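You operate a simulated robot arm through the tools that you are given. There is no shell and no other tool. Be economical: measure what you need, move in short steps, check, and stop when the job is done.

You are at the controls of a simulated two-armed robot. One attempt, no reset.

JOB
Cap the black leg while holding it, then shake it at speed 1.
Fine: the white cap fits the chrome leg, the blue cap the black leg; stand it on the bed and raise the fence before the run; leave the fence up and the leg on the bed. Set down upright: what you pick out.

It is judged by the outcome, as a careful person would: the job done as asked, and still so three seconds after it is handed in. It fails if anything else is knocked over, pushed out of place, dropped, spilled or broken. A push-on lid holds only when it is set on centred and level and pressed home; a screw cap is set on level and turned clockwise until tight.

ROBOT AND FRAMES
Two 6-joint arms with two-finger parallel grippers on one trunk, on a base that drives. Base frame: it is fixed to the floor where the robot stands at the start and does not move with it; the origin is under the middle of the robot, x ahead of it, y to its left, z up. Lengths are in mm, angles in rad, forces in N, time in s.
The left shoulder is at the start at [60, 187, 1022], the right one opposite. With the tool pointing down near the work surface each hand reaches from about 280 to 640 mm from the robot's upright axis, wherever it stands, measured 20 degrees to its own side. Places, roughly: bed [600, 800, 800]; fence lever [300, 600, 700]; speed dial [300, 700, 700]. Payload 1.57 kg a hand.
Tool frame (each hand has its own): the origin (TCP) lies between the finger pads and is the grasp point; the fingertips stand 30 mm ahead of it; z points along the fingers, y is the line along which they close. Largest opening 110 mm; finger width 24, thickness 12; the body of the gripper, 48 by 112 mm, starts 78 mm behind the TCP.
Orientation is that of the tool frame in the base frame, as [roll, pitch, yaw] about the fixed x, y, z axes, in that order (R = Rz(yaw) Ry(pitch) Rx(roll)). With the fingers straight down and closing along the base's y, the tool's x points along the base's -x, its y along +y and its z along -z.

CONTROLS
- The arms move only by the tool apply_moves. It takes "left_plan", "right_plan" or both (then of equal length, played together; a hand with none holds still); each is a list of rows, each a list of 3 entries, a list of its own where there are three numbers: the shift along the tool's x, y, z in mm, then the turn, a rotation vector about the tool's x, y, z in rad, then the finger opening in mm, from 0 to 110. In form: [[[dx, dy, dz], [ax, ay, az], hand], ...]. A call has 1 to 20 rows; each row is the pose to reach, as a shift and turn from the pose commanded when the call began, along the tool's axes at that moment. A row lasts 0.2 s, in which the tool goes at most 50 mm and 0.15 rad; a call with a longer step from one row to the next is refused whole, and so is a gripper value outside its range. A pose out of reach is approached as far as the arm can. The call stops where the force on the tool passes 90 N (or 10 N more than at its start, if that is more) or the arm is blocked; 0.2 s more then pass. Each finger travels about 153 mm/s and halts on what it meets, pressing with about 26 N; the grip force reading is that of the motor and also rises with nothing between the fingers. The clock runs only during rows and for 0.2 s after the last one: add rows that repeat a pose to give the fingers time. It gives the time, the measured TCP pose, the force on the tool (base axes), the opening and the grip force at its end, in the units of the frame above (readings bear some noise), with the torque about the TCP (base axes, N m) and any sound that the robot's microphone picked up.
- Cameras (640 x 400 px; columns grow to the right, rows downward): "scene" is now at [-9.8, 62.7, 1575.9]; the picture's right is [0.66, -0.75, 0.00], its down [-0.59, -0.52, -0.61] and it looks along [0.46, 0.41, -0.79] (base axes); focal length 250 px, centre (320, 200). "left" rides on the left gripper at [70, -16, -141] in its tool frame; the picture's right is [0.23, 0.97, 0.00], its down [-0.86, 0.20, -0.48] and it looks along [-0.47, 0.11, 0.88] (tool axes); focal length 222 px, centre (320, 200). "right" rides on the right gripper at [70, 16, -141] in its tool frame; the picture's right is [-0.23, 0.97, 0.00], its down [-0.86, -0.20, -0.48] and it looks along [-0.47, -0.11, 0.88] (tool axes); focal length 222 px, centre (320, 200). There is no depth. A picture from a camera that has moved, and an enlarged one, comes with that camera's place and axes in the base frame and with its lens. The place of the scene camera against the robot may be out by one fixed shift of up to 25 mm in any direction.
- snapshot(camera): a new picture of that camera. The clock stands still meanwhile.
- raise_lower(by): slides the trunk up (or, below 0, down) by that many mm; the arms and the scene camera ride with it, the base frame stays. It gives what a move gives, with no picture.
- drive_base(legs): drives the robot by 1 to 6 legs, each [ahead, left, turn to the left] in mm, mm and rad, along the robot's own axes; the way and the turn of a leg run together, so that a leg with both is an arc; at most 1500 mm and 3.142 rad a leg. The arms and the cameras ride along, it lands a little off, and it stops where it bumps. It gives what a move gives.
- aim_head(pan, tilt): turns the head with the scene camera to pan (to the left, within 1.501 rad either way) and tilt (down, from -0.506 to 1.204), counted from straight ahead of the robot. It gives what a move gives.
- zoom(camera, box): a new picture of the part [left, top, right, bottom] of that camera's present view, enlarged. The clock stands still meanwhile.
- finish_job(): hands the job in; it is judged then, once.

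Go step by step. Nothing tells you exact positions but the pictures and the camera data: compare them with the known pose of the tool, close in by small moves and look again before you grip or let go. The budget is 120 turns and 88 pictures, counting those below and the enlarged ones. Unless the task says otherwise, let go and move clear before handing in, and close with one line.

The tools are called after "Emit:" as a command line: name --argument value ..., lists and objects as JSON in quotes. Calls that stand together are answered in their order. apply_moves: Moves the arms, as the interface text tells. Its arguments: {"type":"object","properties":{"left_plan":{"type":"array","items":{"type":"array"}},"right_plan":{"type":"array","items":{"type":"array"}}},"required":[]} The other tools are called the same way: raise_lower (by) slides the trunk up or down; drive_base (legs) drives the base; aim_head (pan, tilt) turns the head that bears the scene camera; snapshot (camera) takes a picture; zoom (camera, box) takes an enlarged picture of a part of a camera's view; finish_job () hands the job in.

At the start:

```text
time_s: 0.0
left_tcp_pos: [335.5, 364.6, 1119.2]
left_tool_rot: [-3.141, 0.002, -3.141]
left_ft_force: [-0.5, 0.0, 0.8]
left_wrist_torque: [-0.01, -0.03, 0.0]
left_gripper_width: 110.1
left_grip_force: 0.0
right_tcp_pos: [281.0, 16.3, 1149.4]
right_tool_rot: [3.14, 0.0, 3.14]
right_ft_force: [-0.3, -0.6, -0.3]
right_wrist_torque: [0.03, 0.0, -0.01]
right_gripper_width: 110.1
right_grip_force: 0.1
trunk travel left (down, up): [-650.0, 340.0]
robot x, y, heading: [-1.8, -1.2, -0.001]
head pan, tilt: [0.726, 0.911]
```

scene: 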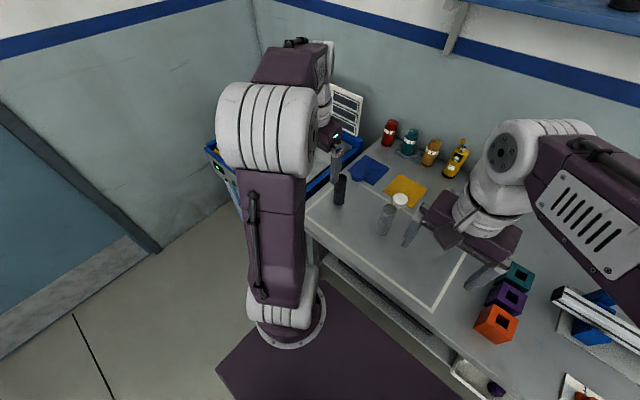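
right: 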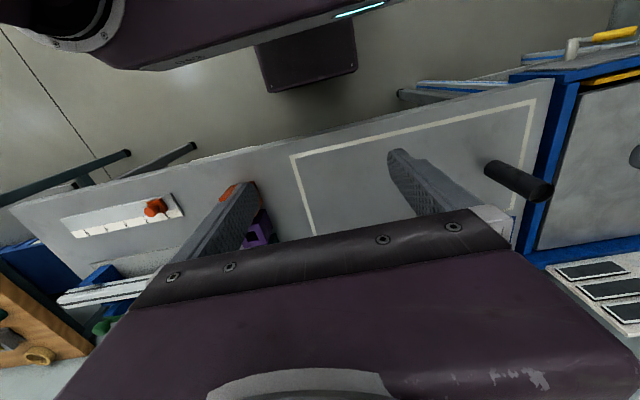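
left: 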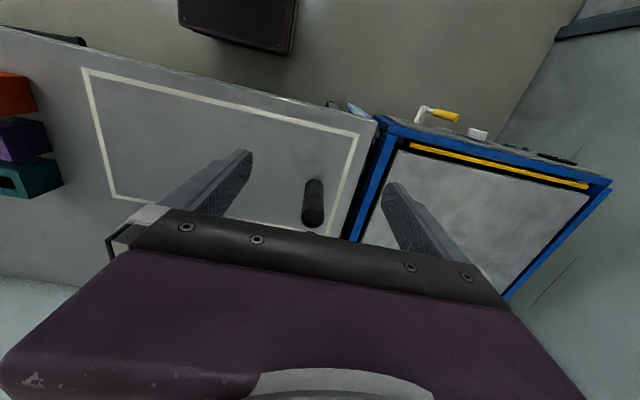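

The left arm blocks part of the view of the bench: I see a black leg, a chrome leg, a white cap, and the machine with a blue frame to the left. I'll enlarge the relevant parts.

Emit:
zoom --camera "scene" --box '[300, 80, 500, 260]'

Emit:
zoom --camera "left" --box '[300, 80, 640, 300]'

```text
2.22 times, centred on (400, 170) of scene
camera zoom: at [-9.8, 62.7, 1575.9], right [0.66, -0.75, 0.0], down [-0.59, -0.52, -0.61], along [0.46, 0.41, -0.79], focal length 554 px, centre (142, 267)
```

zoom: 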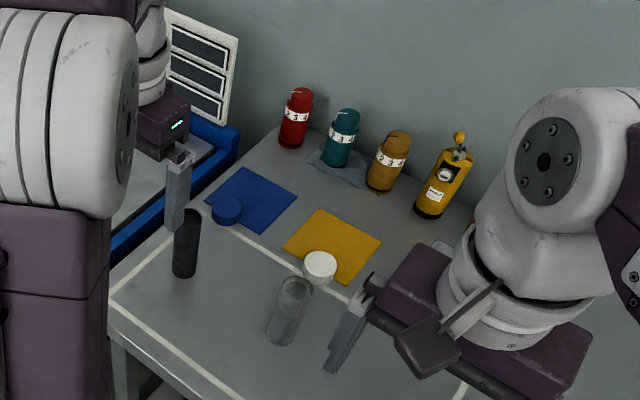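

```text
1.82 times, centred on (470, 190) of left
camera zoom: at [265.9, 346.1, 1260.9], right [-0.23, 0.97, 0.0], down [0.86, 0.2, 0.48], along [0.47, 0.11, -0.88], focal length 404 px, centre (47, 218)
```

zoom: 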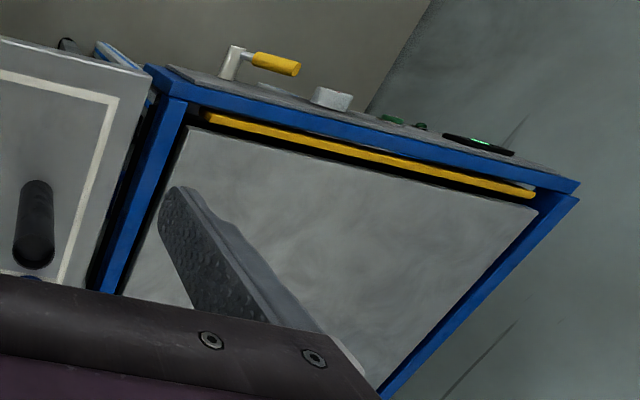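

The black leg stands near (444, 375), its base at z≈855 and its top at ≈995. The blue cap is near (598, 404), out of reach from here. I'll look at the machine and the floor before driving.

Emit:
aim_head --pan 1.25 --tilt 0.8

Emit:
snapshot --camera "scene"

```text
time_s: 0.9
left_tcp_pos: [335.0, 363.5, 1120.2]
left_tool_rot: [3.141, 0.001, -3.142]
left_ft_force: [0.3, -0.3, 0.5]
left_wrist_torque: [0.01, 0.01, 0.0]
left_gripper_width: 109.9
left_grip_force: 0.2
right_tcp_pos: [280.3, 15.9, 1149.5]
right_tool_rot: [3.141, -0.001, -3.14]
right_ft_force: [-0.5, -0.1, -0.6]
right_wrist_torque: [-0.01, 0.01, 0.01]
right_gripper_width: 110.0
right_grip_force: 0.1
trunk travel left (down, up): [-650.0, 340.0]
robot x, y, heading: [-0.2, -2.4, -0.007]
head pan, tilt: [1.25, 0.799]
```

```text
82 pictures are left
camera scene: at [-40.3, 89.4, 1584.5], right [0.95, -0.32, 0.0], down [-0.23, -0.68, -0.7], along [0.22, 0.66, -0.72], focal length 250 px, centre (320, 200)
```

scene: 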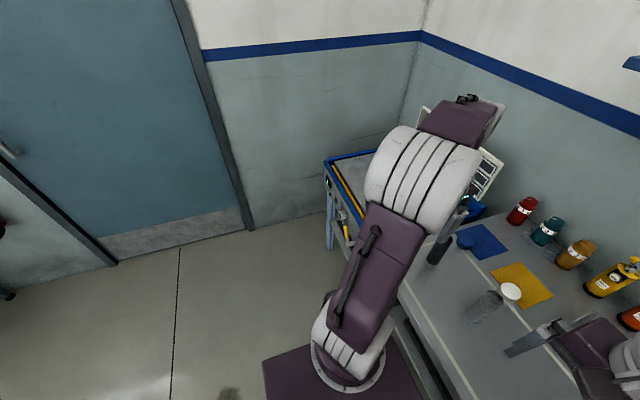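

The way along the bench front looks clear. I'll drive left and turn slightly left so that both hands reach the leg and the blue cap.

Emit:
drive_base --legs '[[0, 380, 0], [0, 0, 0.3]]'

Emit:
aim_head --pan -0.2 --tilt 0.9

Emit:
snapshot --camera "scene"

Emit:
snapshot --camera "left"

Emit:
snapshot --camera "right"

```text
time_s: 4.3
left_tcp_pos: [211.9, 826.2, 1119.7]
left_tool_rot: [3.139, 0.0, -2.843]
left_ft_force: [0.6, 0.3, 0.3]
left_wrist_torque: [-0.03, -0.01, 0.01]
left_gripper_width: 110.0
left_grip_force: 0.0
right_tcp_pos: [264.1, 477.3, 1149.6]
right_tool_rot: [3.141, -0.001, -2.842]
right_ft_force: [-0.5, 0.0, 0.0]
right_wrist_torque: [-0.06, 0.01, 0.01]
right_gripper_width: 109.9
right_grip_force: 0.1
trunk travel left (down, up): [-650.0, 340.0]
robot x, y, heading: [1.1, 375.8, 0.302]
head pan, tilt: [1.25, 0.799]
```

```text
time_s: 5.9
left_tcp_pos: [212.5, 826.0, 1119.1]
left_tool_rot: [-3.141, 0.0, -2.844]
left_ft_force: [0.6, -0.1, -0.4]
left_wrist_torque: [0.03, 0.03, 0.0]
left_gripper_width: 110.0
left_grip_force: 0.1
right_tcp_pos: [262.8, 477.8, 1149.3]
right_tool_rot: [3.142, 0.0, -2.841]
right_ft_force: [0.1, -0.5, -0.7]
right_wrist_torque: [-0.04, 0.0, -0.02]
right_gripper_width: 109.8
right_grip_force: 0.1
trunk travel left (down, up): [-650.0, 340.0]
robot x, y, heading: [1.7, 378.6, 0.303]
head pan, tilt: [-0.201, 0.901]
```

```text
81 pictures are left
camera scene: at [11.4, 381.4, 1576.6], right [0.1, -0.99, 0.0], down [-0.78, -0.08, -0.62], along [0.62, 0.06, -0.78], focal length 250 px, centre (320, 200)
```

scene: 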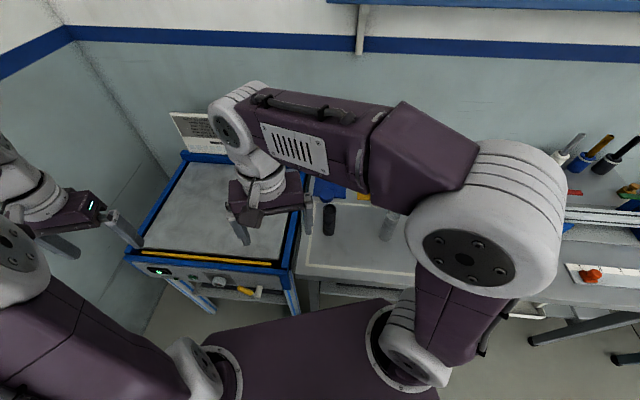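

```text
80 pictures are left
camera left: at [150.5, 787.7, 1260.9], right [-0.51, 0.86, 0.0], down [0.76, 0.44, 0.48], along [0.41, 0.24, -0.88], focal length 222 px, centre (320, 200)
```

left: 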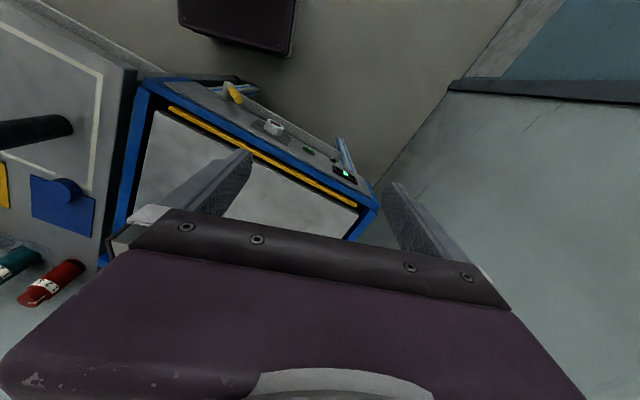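

```text
79 pictures are left
camera right: at [191.2, 472.9, 1289.2], right [-0.07, 1.0, 0.0], down [0.88, 0.06, 0.48], along [0.48, 0.03, -0.88], focal length 222 px, centre (320, 200)
```

right: 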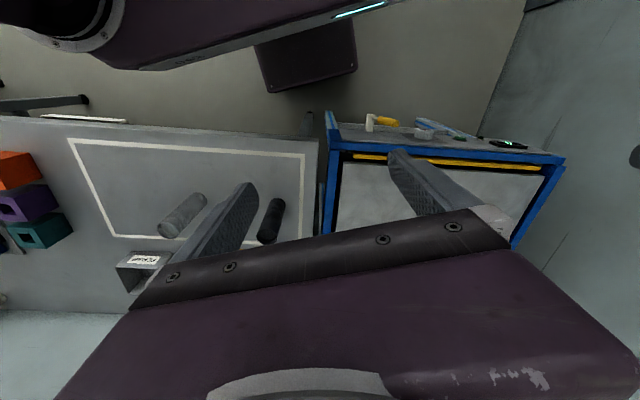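

Now I have a good view of the machine: yellow fence at the front, and lever, dial and buttons on the front panel. I'll look closer at those and at the leg and cap.

Emit:
zoom --camera "scene" --box '[120, 220, 310, 330]'

Emit:
zoom --camera "left" --box '[140, 60, 400, 220]'

Emit:
zoom --camera "left" --box '[0, 80, 140, 240]'

Emit:
zoom --camera "right" --box '[230, 160, 330, 260]'

```text
3.37 times, centred on (215, 275) of scene
camera zoom: at [11.4, 381.4, 1576.6], right [0.1, -0.99, 0.0], down [-0.78, -0.08, -0.62], along [0.62, 0.06, -0.78], focal length 840 px, centre (674, -53)
```

zoom: 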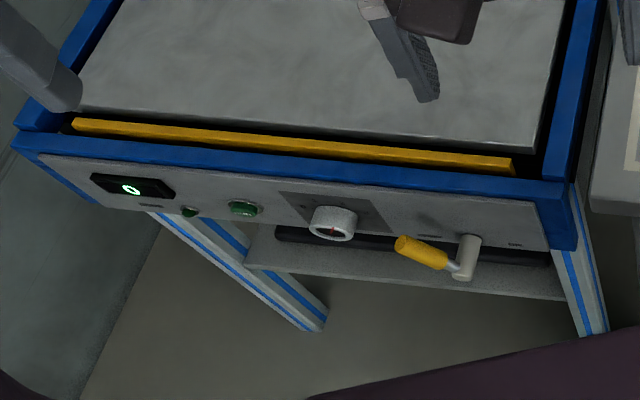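

```text
2.46 times, centred on (270, 140) of left
camera zoom: at [150.5, 787.7, 1260.9], right [-0.51, 0.86, 0.0], down [0.76, 0.44, 0.48], along [0.41, 0.24, -0.88], focal length 547 px, centre (443, 348)
```

zoom: 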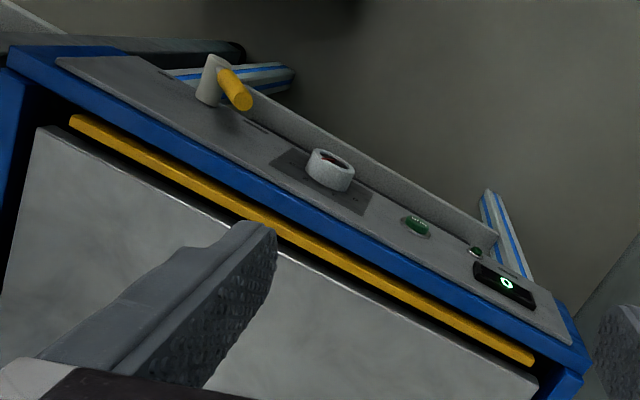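

```text
2.50 times, centred on (70, 160) of left
camera zoom: at [150.5, 787.7, 1260.9], right [-0.51, 0.86, 0.0], down [0.76, 0.44, 0.48], along [0.41, 0.24, -0.88], focal length 555 px, centre (945, 300)
```

zoom: 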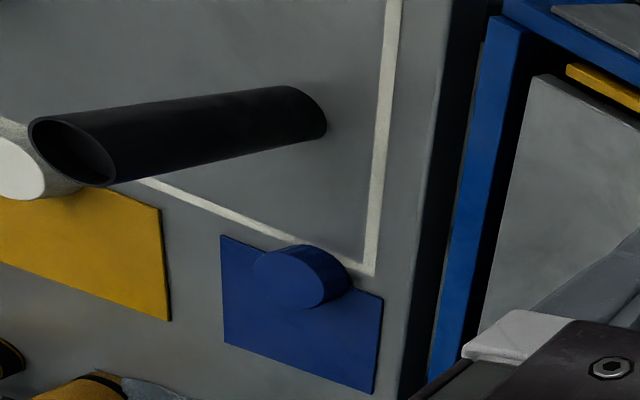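

```text
4.00 times, centred on (280, 210) of right
camera zoom: at [191.2, 472.9, 1289.2], right [-0.07, 1.0, 0.0], down [0.88, 0.06, 0.48], along [0.48, 0.03, -0.88], focal length 888 px, centre (480, 160)
```

zoom: 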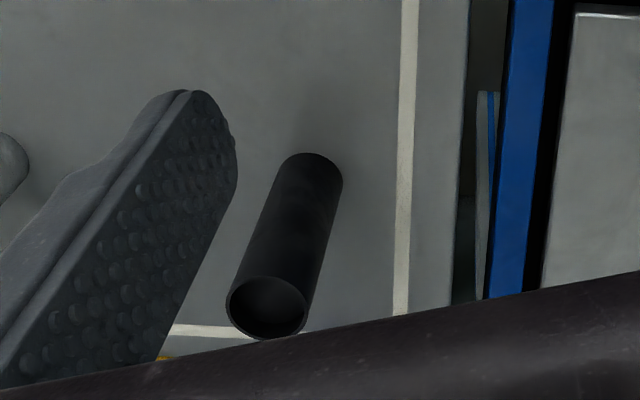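

Triangulating from the hand cameras, I get the table at z≈798. The leg, an open tube of about Ø42, is near (482, 383) with its top at ≈928, and the blue cap is near (630, 405). I'll turn a little further left to bring the cap into the right hand's reach.

Emit:
drive_base --legs '[[0, 0, 0.15]]'

Emit:
apply_moves --left_plan '[[[0, 0, 0], [0, 0, 0.15], 110], [[0, 0, 0], [0, 0, 0.3], 110], [[0, 0, 0], [0, 0, 0.45], 110], [[0, 0, 0], [0, 0, 0.6], 110], [[0, 0, 0], [0, 0, 0.75], 110], [[0, 0, 0], [0, 0, 0.9], 110], [[0, 0, 0], [0, 0, 1.05], 110]]'

Emit:
apply_moves --left_plan '[[[0, 0, 0], [0, -0.14, 0], 110], [[0, 0, 0], [0, -0.28, 0], 110], [[0, 0, 0], [0, -0.42, 0], 110], [[0, 0, 0], [0, -0.56, 0], 110], [[0, 0, 0], [0, -0.7, 0], 110], [[0, 0, 0], [0, -0.84, 0], 110], [[0, 0, 0], [0, -0.98, 0], 110], [[0, 0, 0], [0, -1.1, 0], 110]]'

```text
time_s: 6.9
left_tcp_pos: [143.2, 852.6, 1118.9]
left_tool_rot: [3.141, 0.001, -2.69]
left_ft_force: [0.6, -0.5, 0.4]
left_wrist_torque: [0.01, 0.02, 0.0]
left_gripper_width: 110.0
left_grip_force: 0.1
right_tcp_pos: [244.9, 515.9, 1148.0]
right_tool_rot: [3.141, 0.0, -2.689]
right_ft_force: [-0.1, 1.1, -0.6]
right_wrist_torque: [0.0, 0.03, 0.02]
right_gripper_width: 110.5
right_grip_force: 0.0
trunk travel left (down, up): [-650.0, 340.0]
robot x, y, heading: [3.0, 377.1, 0.45]
head pan, tilt: [-0.201, 0.901]
```

```text
time_s: 8.5
left_tcp_pos: [143.0, 852.2, 1118.2]
left_tool_rot: [3.142, 0.0, 2.54]
left_ft_force: [-0.3, 0.4, -0.1]
left_wrist_torque: [-0.03, -0.01, -0.02]
left_gripper_width: 109.8
left_grip_force: 0.1
right_tcp_pos: [245.7, 516.1, 1149.0]
right_tool_rot: [3.141, -0.001, -2.689]
right_ft_force: [-0.6, 0.2, 0.0]
right_wrist_torque: [0.0, -0.03, -0.02]
right_gripper_width: 109.7
right_grip_force: 0.0
trunk travel left (down, up): [-650.0, 340.0]
robot x, y, heading: [-2.0, 378.0, 0.452]
head pan, tilt: [-0.201, 0.901]
```

```text
time_s: 10.3
left_tcp_pos: [142.1, 852.9, 1118.6]
left_tool_rot: [3.138, 1.103, 2.541]
left_ft_force: [-0.2, -0.3, -0.3]
left_wrist_torque: [-0.01, 0.0, 0.01]
left_gripper_width: 110.0
left_grip_force: 0.1
right_tcp_pos: [243.7, 517.3, 1149.0]
right_tool_rot: [-3.141, 0.0, -2.689]
right_ft_force: [0.5, -0.2, 0.8]
right_wrist_torque: [-0.01, -0.01, -0.02]
right_gripper_width: 110.0
right_grip_force: 0.1
trunk travel left (down, up): [-650.0, 340.0]
robot x, y, heading: [3.4, 376.3, 0.451]
head pan, tilt: [-0.201, 0.901]
```

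The left tool is tilted as planned. Next the right hand moves above the blue cap to look at it.

Emit:
apply_moves --right_plan '[[[-33.5, -32.5, 0], [0, 0, 0], 110], [[-67, -65, 0], [0, 0, 0], 110], [[-100.5, -97.5, 0], [0, 0, 0], 110], [[-134, -130, 0], [0, 0, 0], 110], [[-167.5, -162.5, 0], [0, 0, 0], 110], [[-201, -195, 0], [0, 0, 0], 110], [[-234.5, -227.5, 0], [0, 0, 0], 110], [[-268, -260, 0], [0, 0, 0], 110], [[-268, -260, 45], [0, 0, 0], 110], [[-268, -260, 90], [0, 0, 0], 110], [[-268, -260, 135], [0, 0, 0], 110]]'

Emit:
snapshot --camera "right"

Emit:
snapshot --camera "scene"

```text
time_s: 12.7
left_tcp_pos: [142.3, 851.8, 1118.5]
left_tool_rot: [-3.14, 1.099, 2.543]
left_ft_force: [-0.9, -0.1, -0.3]
left_wrist_torque: [0.01, -0.03, 0.0]
left_gripper_width: 110.0
left_grip_force: 0.0
right_tcp_pos: [599.8, 401.1, 1014.8]
right_tool_rot: [3.141, 0.001, -2.69]
right_ft_force: [0.6, -0.4, -0.7]
right_wrist_torque: [-0.05, 0.0, 0.01]
right_gripper_width: 110.1
right_grip_force: 0.1
right hand out of reach, approached as far as the arm can: row 8
trunk travel left (down, up): [-650.0, 340.0]
robot x, y, heading: [0.3, 379.9, 0.453]
head pan, tilt: [-0.201, 0.901]
```

```text
74 pictures are left
camera right: at [530.0, 385.1, 1154.1], right [-0.22, 0.98, 0.0], down [0.86, 0.19, 0.48], along [0.47, 0.11, -0.88], focal length 222 px, centre (320, 200)
```

right: 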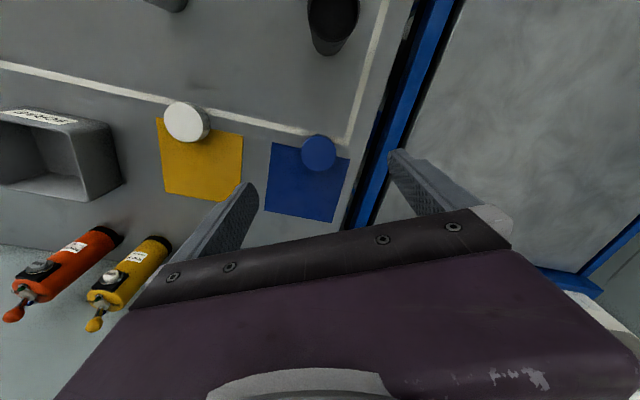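

```text
73 pictures are left
camera scene: at [13.3, 383.9, 1576.7], right [0.25, -0.97, 0.0], down [-0.76, -0.19, -0.62], along [0.6, 0.15, -0.78], focal length 250 px, centre (320, 200)
```

scene: 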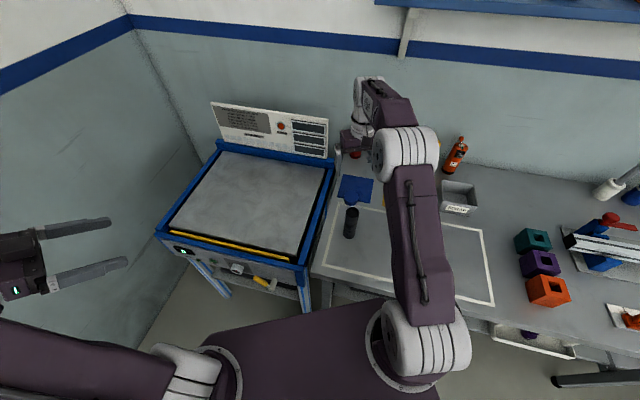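

Emit:
zoom --camera "right" --box '[250, 120, 390, 230]'

Emit:
zoom --camera "right" --box '[140, 80, 260, 180]'

Emit:
zoom --camera "right" --box '[290, 0, 390, 80]'

```text
3.64 times, centred on (320, 175) of right
camera zoom: at [530.0, 385.1, 1154.1], right [-0.22, 0.98, 0.0], down [0.86, 0.19, 0.48], along [0.47, 0.11, -0.88], focal length 808 px, centre (320, 291)
```

zoom: 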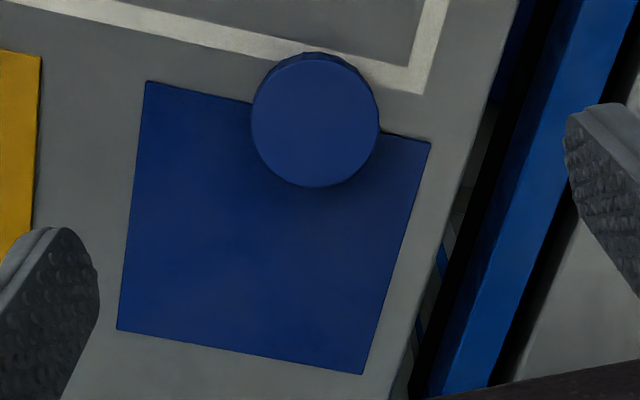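

```text
4.00 times, centred on (200, 130) of right
camera zoom: at [530.0, 385.1, 1154.1], right [-0.22, 0.98, 0.0], down [0.86, 0.19, 0.48], along [0.47, 0.11, -0.88], focal length 888 px, centre (800, 480)
```

zoom: 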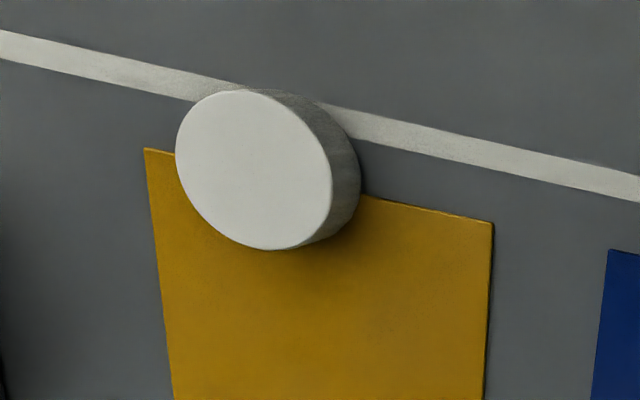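

```text
5.00 times, centred on (340, 40) of right
camera zoom: at [530.0, 385.1, 1154.1], right [-0.22, 0.98, 0.0], down [0.86, 0.19, 0.48], along [0.47, 0.11, -0.88], focal length 1111 px, centre (220, 1000)
```

zoom: 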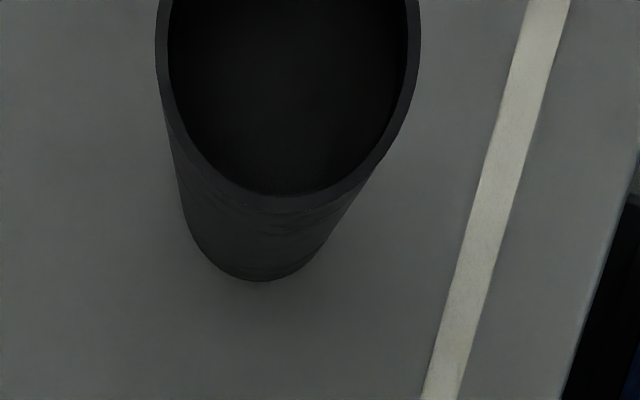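

The caps are push-on discs. The blue one is about Ø53 and 20 high, centred near (629, 407), and the leg is about Ø42. I'll go down over the blue cap in two steps.

Emit:
apply_moves --right_plan '[[[-29, -7, 20], [0, 0, 0], 85], [[-29, -7, 60], [0, 0, 0], 85], [[-29, -7, 100], [0, 0, 0], 85], [[-29, -7, 125], [0, 0, 0], 85], [[-29, -7, 125], [0, 0, 0], 85]]'

Emit:
snapshot --camera "right"

```text
time_s: 13.9
left_tcp_pos: [141.6, 852.6, 1119.5]
left_tool_rot: [3.139, 1.1, 2.542]
left_ft_force: [-0.3, 0.8, -0.1]
left_wrist_torque: [0.02, -0.01, 0.01]
left_gripper_width: 110.0
left_grip_force: 0.0
right_tcp_pos: [630.9, 407.2, 890.5]
right_tool_rot: [-3.141, 0.0, -2.69]
right_ft_force: [0.8, -0.1, -0.3]
right_wrist_torque: [0.04, -0.01, 0.0]
right_gripper_width: 85.0
right_grip_force: 0.0
trunk travel left (down, up): [-650.0, 340.0]
robot x, y, heading: [2.6, 376.3, 0.449]
head pan, tilt: [-0.201, 0.901]
```

```text
69 pictures are left
camera right: at [560.8, 391.9, 1030.9], right [-0.22, 0.98, 0.0], down [0.86, 0.19, 0.48], along [0.47, 0.11, -0.88], focal length 222 px, centre (320, 200)
```

right: 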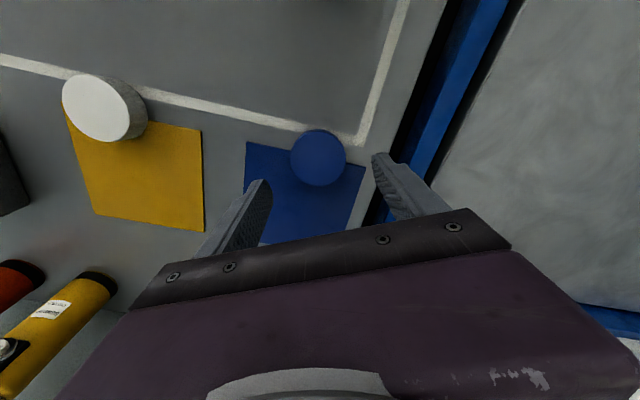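

The cap is between the fingers and centred to within about 3 mm. I'll descend, close on it and lift a little.

Emit:
apply_moves --right_plan '[[[2.5, 1, 25], [0, 0, 0], 85], [[2.5, 1, 45], [0, 0, 0], 85], [[2.5, 1, 55], [0, 0, 0], 85], [[2.5, 1, 55], [0, 0, 0], 70], [[2.5, 1, 55], [0, 0, 0], 50], [[2.5, 1, 55], [0, 0, 0], 40], [[2.5, 1, 55], [0, 0, 0], 40]]'

Emit:
zoom --camera "right" --box '[200, 80, 480, 260]'

```text
time_s: 15.5
left_tcp_pos: [140.6, 853.0, 1119.4]
left_tool_rot: [3.141, 1.099, 2.544]
left_ft_force: [1.1, 0.2, 0.6]
left_wrist_torque: [0.0, -0.05, -0.02]
left_gripper_width: 109.8
left_grip_force: 0.0
right_tcp_pos: [626.8, 407.2, 835.0]
right_tool_rot: [3.14, 0.001, -2.689]
right_ft_force: [0.4, 0.8, -0.4]
right_wrist_torque: [-0.01, 0.03, 0.02]
right_gripper_width: 52.3
right_grip_force: 26.0
trunk travel left (down, up): [-650.0, 340.0]
robot x, y, heading: [-0.0, 379.7, 0.455]
head pan, tilt: [-0.201, 0.901]
```

```text
2.22 times, centred on (340, 170) of right
camera zoom: at [556.7, 391.4, 974.7], right [-0.22, 0.98, 0.0], down [0.86, 0.19, 0.48], along [0.47, 0.11, -0.88], focal length 494 px, centre (276, 267)
```

zoom: 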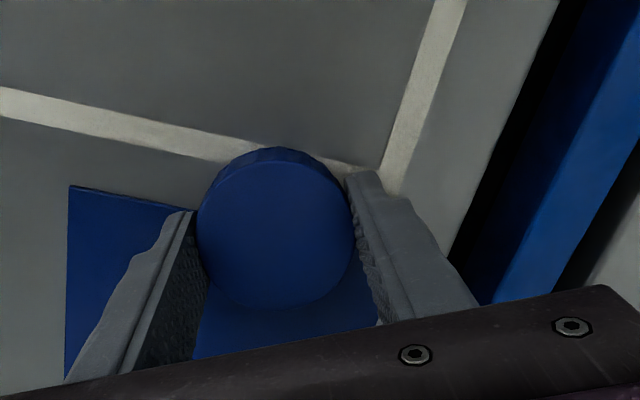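

The cap is gripped at 52 mm, centred to about 1 mm. I'll lift it and bring the left hand to a pre-grasp position in front of the leg.

Emit:
apply_moves --right_plan '[[[0, 0, -30], [0, 0, 0], 40], [[0, 0, -70], [0, 0, 0], 40], [[0, 0, -110], [0, 0, 0], 40], [[0, 0, -150], [0, 0, 0], 40], [[0, 0, -185], [0, 0, 0], 40]]'

```text
time_s: 16.7
left_tcp_pos: [141.4, 852.4, 1118.9]
left_tool_rot: [3.141, 1.098, 2.541]
left_ft_force: [0.5, 1.3, 0.5]
left_wrist_torque: [0.01, -0.01, 0.03]
left_gripper_width: 109.9
left_grip_force: 0.1
right_tcp_pos: [624.9, 403.2, 1018.9]
right_tool_rot: [-3.141, 0.001, -2.692]
right_ft_force: [-0.3, -0.2, -1.1]
right_wrist_torque: [-0.02, 0.0, 0.02]
right_gripper_width: 52.5
right_grip_force: 26.0
trunk travel left (down, up): [-650.0, 340.0]
robot x, y, heading: [-0.4, 379.1, 0.453]
head pan, tilt: [-0.201, 0.901]
```

Emit:
apply_moves --left_plan '[[[-6.8, -18.9, 39.5], [0, 0, 0], 110], [[-13.6, -37.8, 79], [0, 0, 0], 110], [[-20.3, -56.7, 118.5], [0, 0, 0], 110], [[-27.1, -75.6, 158], [0, 0, 0], 110], [[-33.9, -94.5, 197.5], [0, 0, 0], 110], [[-40.7, -113.4, 237], [0, 0, 0], 110], [[-47.5, -132.3, 276.5], [0, 0, 0], 110], [[-54.2, -151.2, 316], [0, 0, 0], 110], [[-61, -170.1, 355.5], [0, 0, 0], 110], [[-67.8, -189, 395], [0, 0, 0], 110]]'

Emit:
snapshot --camera "left"

Emit:
snapshot --camera "scene"

```text
time_s: 18.9
left_tcp_pos: [366.6, 482.4, 1014.1]
left_tool_rot: [-3.137, 1.095, 2.545]
left_ft_force: [0.5, -0.8, 0.3]
left_wrist_torque: [0.02, 0.02, 0.03]
left_gripper_width: 109.9
left_grip_force: 0.0
left hand out of reach, approached as far as the arm can: row 7, 8, 9, 10
right_tcp_pos: [624.2, 402.1, 1018.6]
right_tool_rot: [3.14, 0.0, -2.692]
right_ft_force: [0.8, 0.3, -0.3]
right_wrist_torque: [0.0, 0.0, 0.03]
right_gripper_width: 52.4
right_grip_force: 25.8
trunk travel left (down, up): [-650.0, 340.0]
robot x, y, heading: [-1.5, 377.7, 0.449]
head pan, tilt: [-0.201, 0.901]
```

```text
67 pictures are left
camera left: at [228.6, 557.6, 1016.8], right [0.46, 0.86, -0.2], down [0.09, 0.19, 0.98], along [0.88, -0.47, 0.01], focal length 222 px, centre (320, 200)
```

left: 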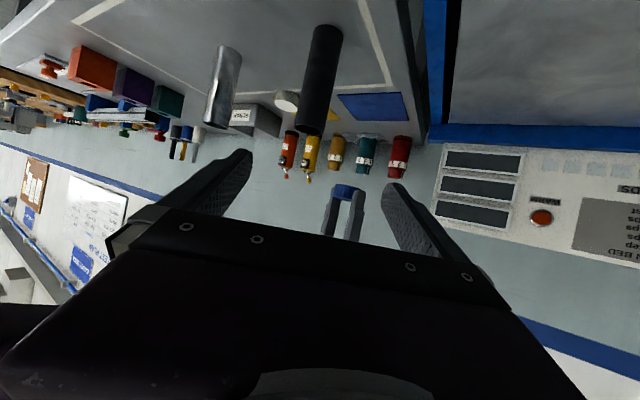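

```text
66 pictures are left
camera scene: at [12.3, 381.6, 1576.6], right [0.25, -0.97, 0.0], down [-0.76, -0.19, -0.62], along [0.6, 0.16, -0.78], focal length 250 px, centre (320, 200)
```

scene: 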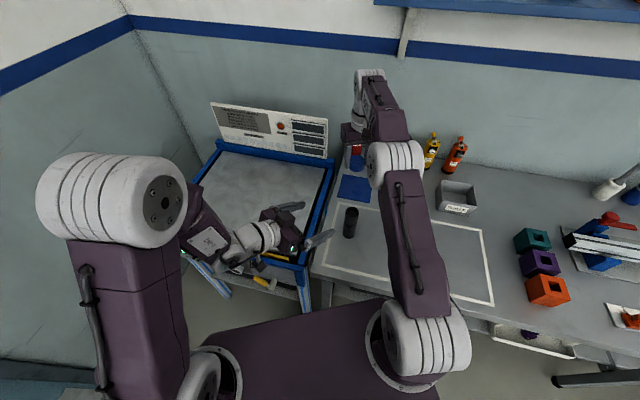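

The left arm is folded too tightly here, so the limit is being too near rather than too far. Going straight over the leg and lowering vertically gives it more room.

Emit:
apply_moves --left_plan '[[[-17, -4, 33.6], [0, 0, 0], 110], [[-34, -8, 67.2], [0, 0, 0], 110], [[-51, -12, 100.8], [0, 0, 0], 110], [[-68.5, -16.7, 134.4], [0, 0, 0], 110], [[-68.5, -16.7, 134.4], [0, 0, 0], 110]]'

Emit:
snapshot --camera "left"

Emit:
snapshot --camera "right"

```text
time_s: 20.1
left_tcp_pos: [483.1, 385.6, 1015.5]
left_tool_rot: [-3.141, 1.1, 2.545]
left_ft_force: [-1.6, -0.7, -0.1]
left_wrist_torque: [0.0, 0.01, 0.01]
left_gripper_width: 110.2
left_grip_force: 0.1
right_tcp_pos: [623.8, 405.1, 1018.9]
right_tool_rot: [3.141, -0.001, -2.689]
right_ft_force: [-0.6, 0.4, -0.6]
right_wrist_torque: [-0.05, -0.02, 0.01]
right_gripper_width: 52.2
right_grip_force: 25.8
trunk travel left (down, up): [-650.0, 340.0]
robot x, y, heading: [-1.6, 381.1, 0.451]
head pan, tilt: [-0.201, 0.901]
```

```text
65 pictures are left
camera left: at [343.8, 459.1, 1016.9], right [0.46, 0.86, -0.2], down [0.08, 0.19, 0.98], along [0.88, -0.47, 0.02], focal length 222 px, centre (320, 200)
```

left: 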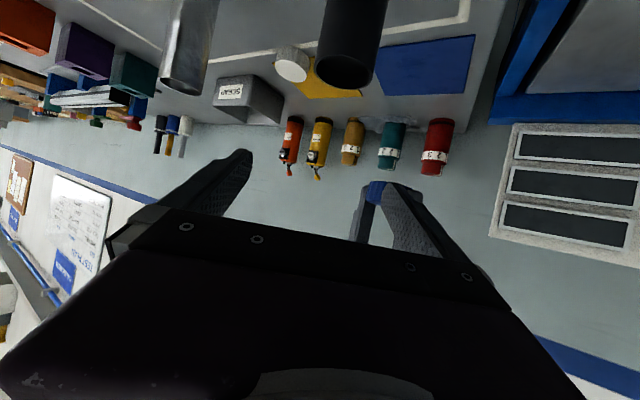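

```text
64 pictures are left
camera right: at [554.8, 389.3, 1159.0], right [-0.22, 0.98, 0.0], down [0.86, 0.19, 0.48], along [0.47, 0.1, -0.88], focal length 222 px, centre (320, 200)
```

right: 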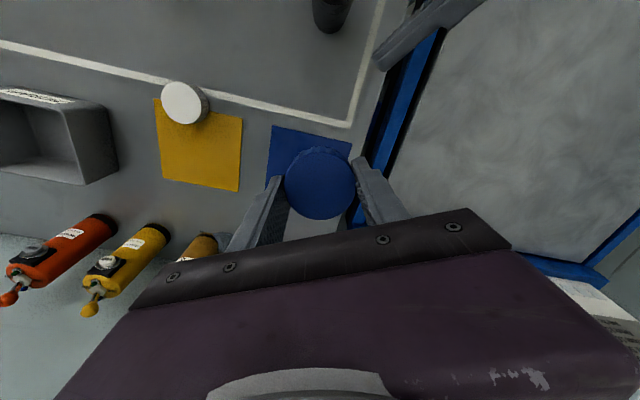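

The leg lies between the open left fingers within 2 mm. I'll lower vertically to grip height.

Emit:
apply_moves --left_plan '[[[34, 0, 17.4], [0, 0, 0], 110], [[68, 0, 34.8], [0, 0, 0], 110], [[102, 0, 52.1], [0, 0, 0], 110], [[120, 0, 61.2], [0, 0, 0], 110], [[135, 0, 69], [0, 0, 0], 110], [[135, 0, 69], [0, 0, 0], 110]]'

Emit:
snapshot --camera "left"

Emit:
zoom --camera "scene" --box '[220, 150, 420, 290]'

```text
time_s: 21.5
left_tcp_pos: [500.0, 386.4, 866.7]
left_tool_rot: [-3.11, 1.095, 2.564]
left_ft_force: [-0.2, -0.7, 0.1]
left_wrist_torque: [-0.02, -0.01, -0.01]
left_gripper_width: 109.8
left_grip_force: 0.0
left hand out of reach, approached as far as the arm can: row 3, 4, 5, 6
right_tcp_pos: [626.4, 404.6, 1018.7]
right_tool_rot: [-3.14, 0.0, -2.688]
right_ft_force: [-0.6, -0.1, -0.8]
right_wrist_torque: [0.03, 0.0, -0.04]
right_gripper_width: 52.2
right_grip_force: 25.9
trunk travel left (down, up): [-650.0, 340.0]
robot x, y, heading: [0.9, 378.6, 0.452]
head pan, tilt: [-0.201, 0.901]
```

```text
63 pictures are left
camera left: at [362.5, 460.3, 871.0], right [0.47, 0.86, -0.22], down [0.09, 0.19, 0.98], along [0.88, -0.48, 0.01], focal length 222 px, centre (320, 200)
```

left: 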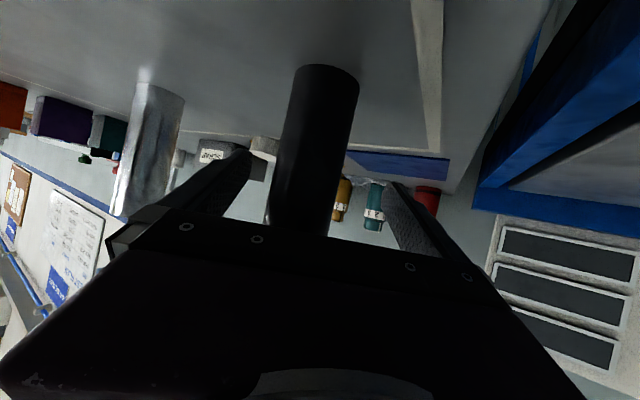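

```text
2.86 times, centred on (320, 220) of scene
camera zoom: at [12.9, 383.9, 1576.6], right [0.25, -0.97, 0.0], down [-0.76, -0.19, -0.62], along [0.6, 0.15, -0.78], focal length 713 px, centre (320, 143)
```

zoom: 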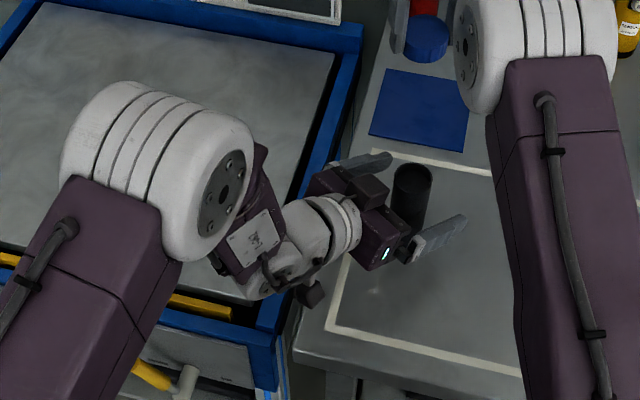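

The leg is between the fingers, but the left arm is folded to its limit here. I'll raise the trunk so the arm extends downward more, then lower the hand again.

Emit:
raise_lower --by 180

```text
time_s: 23.5
left_tcp_pos: [500.6, 385.5, 1047.2]
left_tool_rot: [-3.11, 1.094, 2.565]
left_ft_force: [-0.6, 0.2, -0.2]
left_wrist_torque: [0.0, -0.03, 0.0]
left_gripper_width: 110.0
left_grip_force: 0.1
right_tcp_pos: [624.5, 405.4, 1198.0]
right_tool_rot: [3.141, 0.0, -2.688]
right_ft_force: [0.4, -0.2, -1.6]
right_wrist_torque: [0.01, 0.02, -0.01]
right_gripper_width: 52.0
right_grip_force: 26.0
trunk travel left (down, up): [-830.0, 160.0]
robot x, y, heading: [-0.7, 376.9, 0.454]
head pan, tilt: [-0.201, 0.901]
```

Emit:
apply_moves --left_plan '[[[17, 0, 9], [0, 0, 0], 110], [[35.6, 0, 18.2], [0, 0, 0], 110], [[35.6, 0, 18.2], [0, 0, 0], 110]]'

```text
time_s: 24.3
left_tcp_pos: [505.0, 385.9, 1008.9]
left_tool_rot: [-3.09, 1.092, 2.578]
left_ft_force: [-0.6, -0.3, 0.5]
left_wrist_torque: [-0.01, 0.0, -0.03]
left_gripper_width: 109.9
left_grip_force: 0.1
left hand out of reach, approached as far as the arm can: row 2, 3
right_tcp_pos: [625.5, 404.0, 1198.8]
right_tool_rot: [-3.141, -0.001, -2.69]
right_ft_force: [-0.5, -0.4, -0.3]
right_wrist_torque: [0.01, -0.04, 0.02]
right_gripper_width: 52.1
right_grip_force: 26.5
trunk travel left (down, up): [-830.0, 160.0]
robot x, y, heading: [-2.3, 375.9, 0.455]
head pan, tilt: [-0.201, 0.901]
```

The limit appears to be the wrist bend when the target is low and close. I'll back the base up a bit, lower the trunk again, and use a slightly steeper tool.

Emit:
drive_base --legs '[[-120, 0, 0]]'

Emit:
apply_moves --left_plan '[[[0, 0, 0], [0, 0, 0], 110], [[0, 0, 0], [0, 0, 0], 110]]'

```text
time_s: 25.6
left_tcp_pos: [397.8, 336.3, 1008.6]
left_tool_rot: [-3.09, 1.09, 2.58]
left_ft_force: [0.2, 0.7, -0.2]
left_wrist_torque: [0.01, 0.05, 0.01]
left_gripper_width: 110.2
left_grip_force: 0.1
right_tcp_pos: [519.6, 352.8, 1197.2]
right_tool_rot: [3.141, -0.002, -2.691]
right_ft_force: [-0.1, -0.2, -0.2]
right_wrist_torque: [0.0, 0.0, -0.02]
right_gripper_width: 52.5
right_grip_force: 25.9
trunk travel left (down, up): [-830.0, 160.0]
robot x, y, heading: [-106.1, 326.1, 0.449]
head pan, tilt: [-0.201, 0.901]
```

```text
time_s: 26.2
left_tcp_pos: [396.6, 333.5, 1008.9]
left_tool_rot: [-3.09, 1.092, 2.581]
left_ft_force: [-0.2, 1.0, -0.3]
left_wrist_torque: [-0.01, 0.0, 0.0]
left_gripper_width: 110.0
left_grip_force: 0.1
right_tcp_pos: [517.0, 351.4, 1196.8]
right_tool_rot: [3.141, -0.001, -2.689]
right_ft_force: [-0.7, 0.1, -0.6]
right_wrist_torque: [-0.02, 0.01, 0.0]
right_gripper_width: 52.2
right_grip_force: 26.2
trunk travel left (down, up): [-830.0, 160.0]
robot x, y, heading: [-107.7, 325.7, 0.451]
head pan, tilt: [-0.201, 0.901]
```

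Emit:
apply_moves --left_plan '[[[-10, 30, 11.5], [0, 0.07, 0.01], 110], [[-20, 60, 23], [0, 0.13, 0.02], 110], [[-30.5, 88.7, 34.6], [0, 0.19, 0.027], 110], [[-30.5, 88.7, 34.6], [0, 0.19, 0.027], 110]]'

Emit:
raise_lower --by -60

```text
time_s: 27.2
left_tcp_pos: [484.9, 382.6, 1019.3]
left_tool_rot: [3.141, 0.903, 2.519]
left_ft_force: [-0.2, 1.1, 0.0]
left_wrist_torque: [-0.02, -0.01, 0.03]
left_gripper_width: 110.3
left_grip_force: 0.2
right_tcp_pos: [517.2, 351.7, 1199.2]
right_tool_rot: [-3.141, -0.001, -2.688]
right_ft_force: [0.0, -0.2, -0.2]
right_wrist_torque: [0.01, 0.02, 0.0]
right_gripper_width: 52.3
right_grip_force: 25.8
trunk travel left (down, up): [-830.0, 160.0]
robot x, y, heading: [-109.3, 326.7, 0.448]
head pan, tilt: [-0.201, 0.901]
```

```text
time_s: 28.2
left_tcp_pos: [484.0, 381.2, 959.3]
left_tool_rot: [-3.14, 0.902, 2.52]
left_ft_force: [0.1, -0.3, -0.6]
left_wrist_torque: [-0.03, -0.01, -0.01]
left_gripper_width: 110.1
left_grip_force: 0.0
right_tcp_pos: [516.8, 351.9, 1138.4]
right_tool_rot: [-3.14, -0.001, -2.688]
right_ft_force: [0.3, 0.4, -0.1]
right_wrist_torque: [0.03, -0.01, 0.03]
right_gripper_width: 52.4
right_grip_force: 25.7
trunk travel left (down, up): [-770.0, 220.0]
robot x, y, heading: [-108.2, 325.4, 0.454]
head pan, tilt: [-0.201, 0.901]
```

Emit:
snapshot --camera "left"

```text
61 pictures are left
camera left: at [350.2, 457.4, 992.7], right [0.45, 0.87, -0.18], down [0.24, 0.07, 0.97], along [0.86, -0.48, -0.18], focal length 222 px, centre (320, 200)
```

left: 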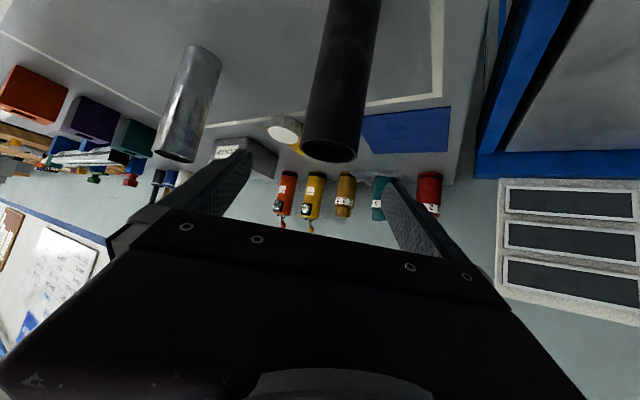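

Emit:
apply_moves --left_plan '[[[3.5, 1, -4.4], [0, 0, 0], 110], [[28, 1, 15], [0, 0, 0], 110], [[53, 1, 34.5], [0, 0, 0], 110], [[77, 1, 53.5], [0, 0, 0], 110], [[77, 1, 53.5], [0, 0, 0], 110]]'

Emit:
snapshot --camera "left"

```text
time_s: 29.4
left_tcp_pos: [479.9, 386.6, 865.6]
left_tool_rot: [3.141, 0.903, 2.519]
left_ft_force: [0.0, 0.3, -0.2]
left_wrist_torque: [0.0, -0.03, 0.01]
left_gripper_width: 110.1
left_grip_force: 0.1
right_tcp_pos: [516.7, 351.0, 1138.6]
right_tool_rot: [-3.141, 0.0, -2.691]
right_ft_force: [0.2, -0.3, -0.7]
right_wrist_torque: [-0.02, 0.0, 0.01]
right_gripper_width: 52.4
right_grip_force: 26.1
trunk travel left (down, up): [-770.0, 220.0]
robot x, y, heading: [-110.1, 325.7, 0.449]
head pan, tilt: [-0.201, 0.901]
```

```text
60 pictures are left
camera left: at [346.5, 461.1, 898.8], right [0.45, 0.87, -0.18], down [0.24, 0.07, 0.97], along [0.86, -0.48, -0.18], focal length 222 px, centre (320, 200)
```

left: 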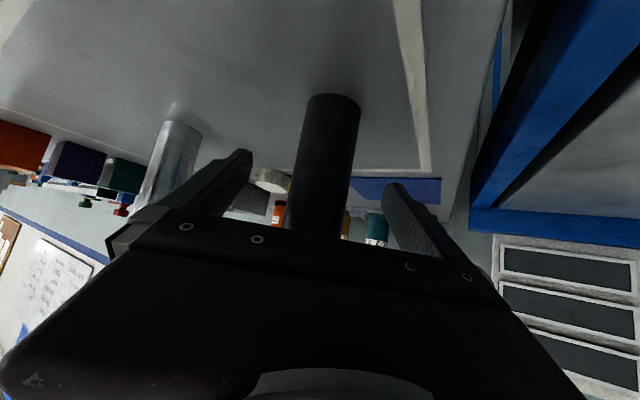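

Now the pose is reached exactly and the leg sits centred. I'll close the left fingers on it.

Emit:
apply_moves --left_plan '[[[0, 0, 0], [0, 0, 0], 80], [[0, 0, 0], [0, 0, 0], 60], [[0, 0, 0], [0, 0, 0], 48], [[0, 0, 0], [0, 0, 0], 30], [[0, 0, 0], [0, 0, 0], 30]]'

Emit:
snapshot --camera "right"

Emit:
snapshot --camera "left"

```text
time_s: 30.6
left_tcp_pos: [481.5, 385.6, 865.9]
left_tool_rot: [-3.14, 0.902, 2.521]
left_ft_force: [0.2, -0.3, 1.5]
left_wrist_torque: [0.0, -0.02, 0.02]
left_gripper_width: 41.5
left_grip_force: 25.5
right_tcp_pos: [516.7, 350.8, 1138.5]
right_tool_rot: [3.14, 0.0, -2.69]
right_ft_force: [-0.6, 0.3, -0.4]
right_wrist_torque: [0.0, -0.03, 0.0]
right_gripper_width: 52.1
right_grip_force: 26.3
trunk travel left (down, up): [-770.0, 220.0]
robot x, y, heading: [-111.1, 328.5, 0.45]
head pan, tilt: [-0.201, 0.901]
```

```text
59 pictures are left
camera right: at [447.3, 336.3, 1278.6], right [-0.22, 0.98, 0.0], down [0.86, 0.19, 0.48], along [0.47, 0.11, -0.88], focal length 222 px, centre (320, 200)
```

right: 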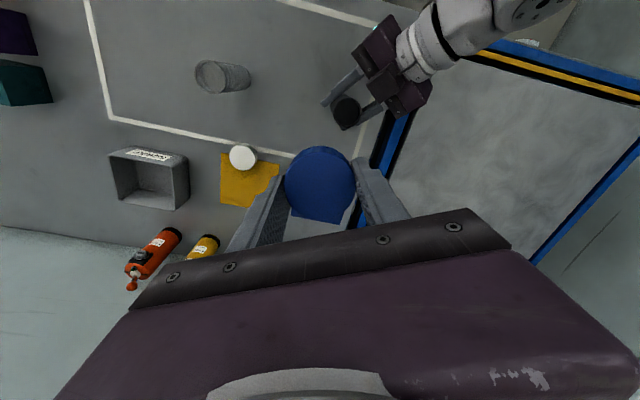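

```text
58 pictures are left
camera left: at [346.5, 461.1, 899.1], right [0.45, 0.87, -0.18], down [0.24, 0.07, 0.97], along [0.86, -0.48, -0.18], focal length 222 px, centre (320, 200)
```

left: 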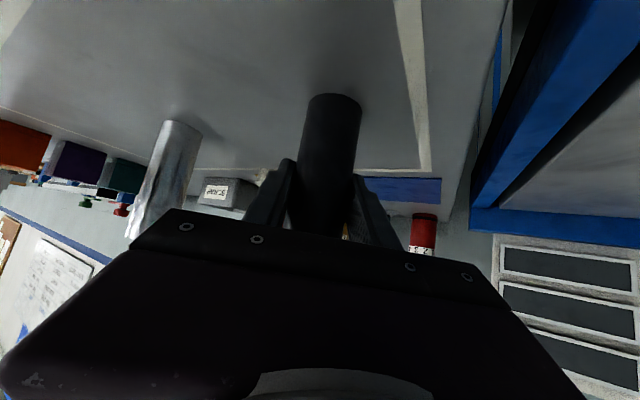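

The leg is held (41.5 mm wide). I'll measure its top centre closely with the right camera.

Emit:
zoom --camera "right" --box '[315, 85, 385, 135]'

Emit:
zoom --camera "left" --box '[260, 80, 400, 180]'

```text
8.00 times, centred on (350, 110) of right
camera zoom: at [447.3, 336.3, 1278.6], right [-0.22, 0.98, 0.0], down [0.86, 0.19, 0.48], along [0.47, 0.11, -0.88], focal length 1777 px, centre (80, 920)
```

zoom: 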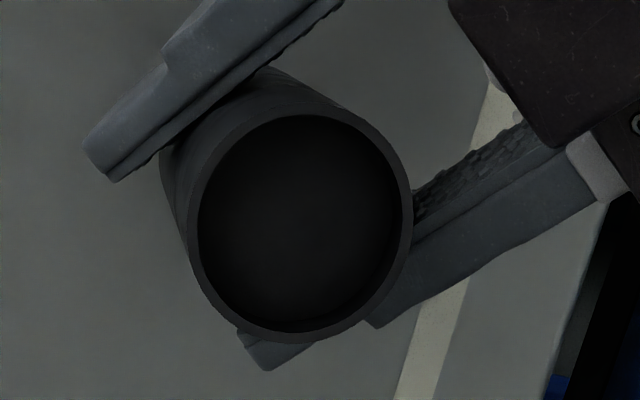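

```text
4.00 times, centred on (330, 130) of left
camera zoom: at [346.5, 461.1, 899.1], right [0.45, 0.87, -0.18], down [0.24, 0.07, 0.97], along [0.86, -0.48, -0.18], focal length 888 px, centre (280, 480)
```

zoom: 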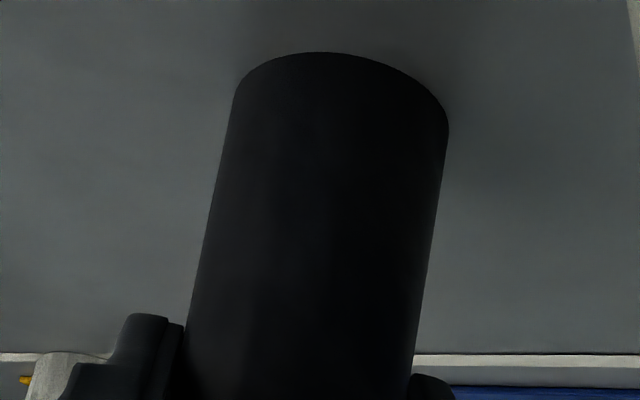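

Emit:
zoom --camera "right" --box '[270, 130, 370, 230]'

```text
4.00 times, centred on (320, 180) of right
camera zoom: at [447.3, 336.3, 1278.6], right [-0.22, 0.98, 0.0], down [0.86, 0.19, 0.48], along [0.47, 0.11, -0.88], focal length 888 px, centre (320, 280)
```

zoom: 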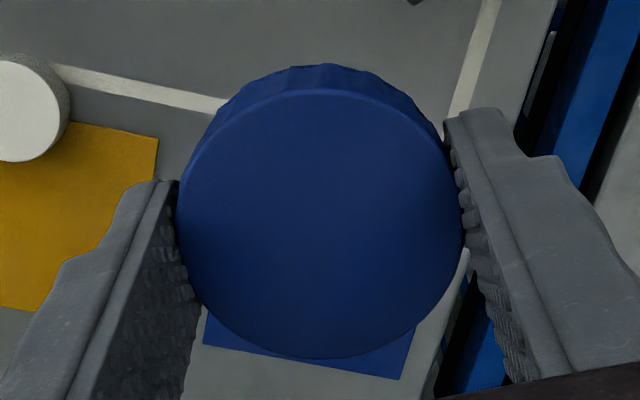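

The leg top centre is at about (482, 386, 928), and the cap sits 2.6 mm towards +x in the right tool. I'll turn the right hand so that its fingers clear the left hand, and lower it beside the leg for a finer measurement.

Emit:
apply_moves --right_plan '[[[-4, 0, 20], [0, 0, 0.15], 40], [[-8, -1, 40], [0, 0, 0.3], 40], [[-12, -1, 60], [0, 0, 0.45], 40], [[-16, -2, 80], [0, 0, 0.6], 40], [[-20, -3, 105], [0, 0, 0.75], 40], [[-22.8, -3, 128], [0, 0, 0.9], 40], [[-22.8, -3, 128], [0, 0, 0.9], 40]]'

Emit:
snapshot --camera "right"

```text
time_s: 32.2
left_tcp_pos: [480.6, 386.4, 866.5]
left_tool_rot: [3.14, 0.901, 2.521]
left_ft_force: [-0.3, 0.4, 0.1]
left_wrist_torque: [0.05, 0.0, 0.01]
left_gripper_width: 41.6
left_grip_force: 26.4
right_tcp_pos: [538.1, 360.1, 1010.6]
right_tool_rot: [-3.141, -0.001, 2.69]
right_ft_force: [0.2, 0.1, 0.1]
right_wrist_torque: [0.0, -0.02, -0.04]
right_gripper_width: 52.0
right_grip_force: 25.8
trunk travel left (down, up): [-770.0, 220.0]
robot x, y, heading: [-109.3, 327.6, 0.453]
head pan, tilt: [-0.201, 0.901]
```

```text
54 pictures are left
camera right: at [481.6, 405.0, 1150.2], right [0.63, 0.78, 0.0], down [0.68, -0.55, 0.48], along [0.37, -0.3, -0.88], focal length 222 px, centre (320, 200)
```

right: 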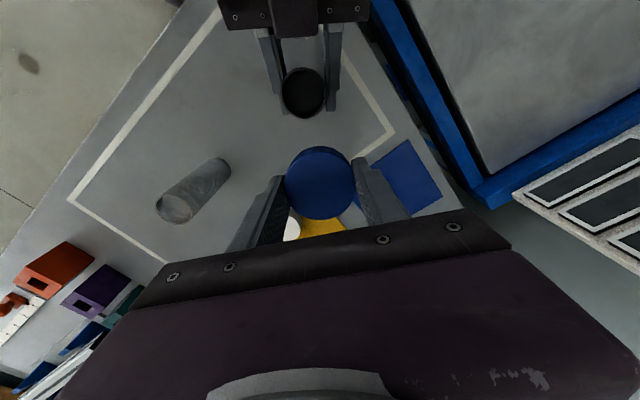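

Emit:
zoom --camera "right" --box '[265, 55, 345, 125]'

Emit:
zoom --camera "right" --box '[275, 140, 365, 225]'

```text
5.71 times, centred on (305, 90) of right
camera zoom: at [481.6, 405.0, 1150.2], right [0.63, 0.78, 0.0], down [0.68, -0.55, 0.48], along [0.37, -0.3, -0.88], focal length 1269 px, centre (406, 829)
```

zoom: 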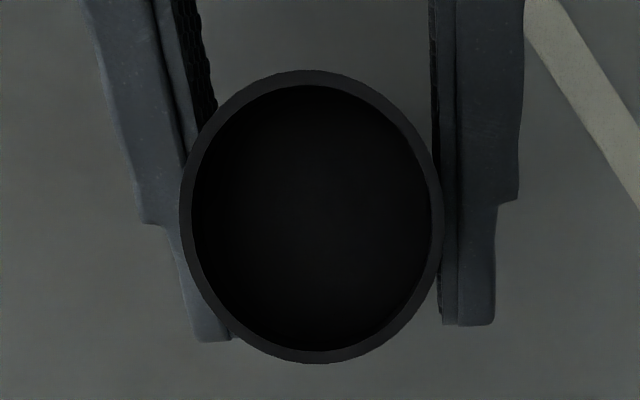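

```text
4.71 times, centred on (320, 182) of right
camera zoom: at [481.6, 405.0, 1150.2], right [0.63, 0.78, 0.0], down [0.68, -0.55, 0.48], along [0.37, -0.3, -0.88], focal length 1045 px, centre (320, 282)
```

zoom: 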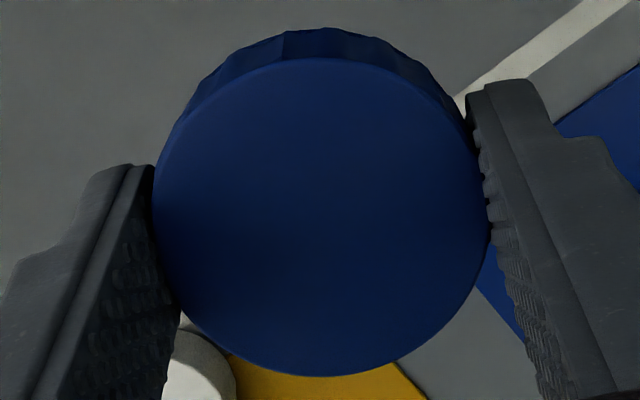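

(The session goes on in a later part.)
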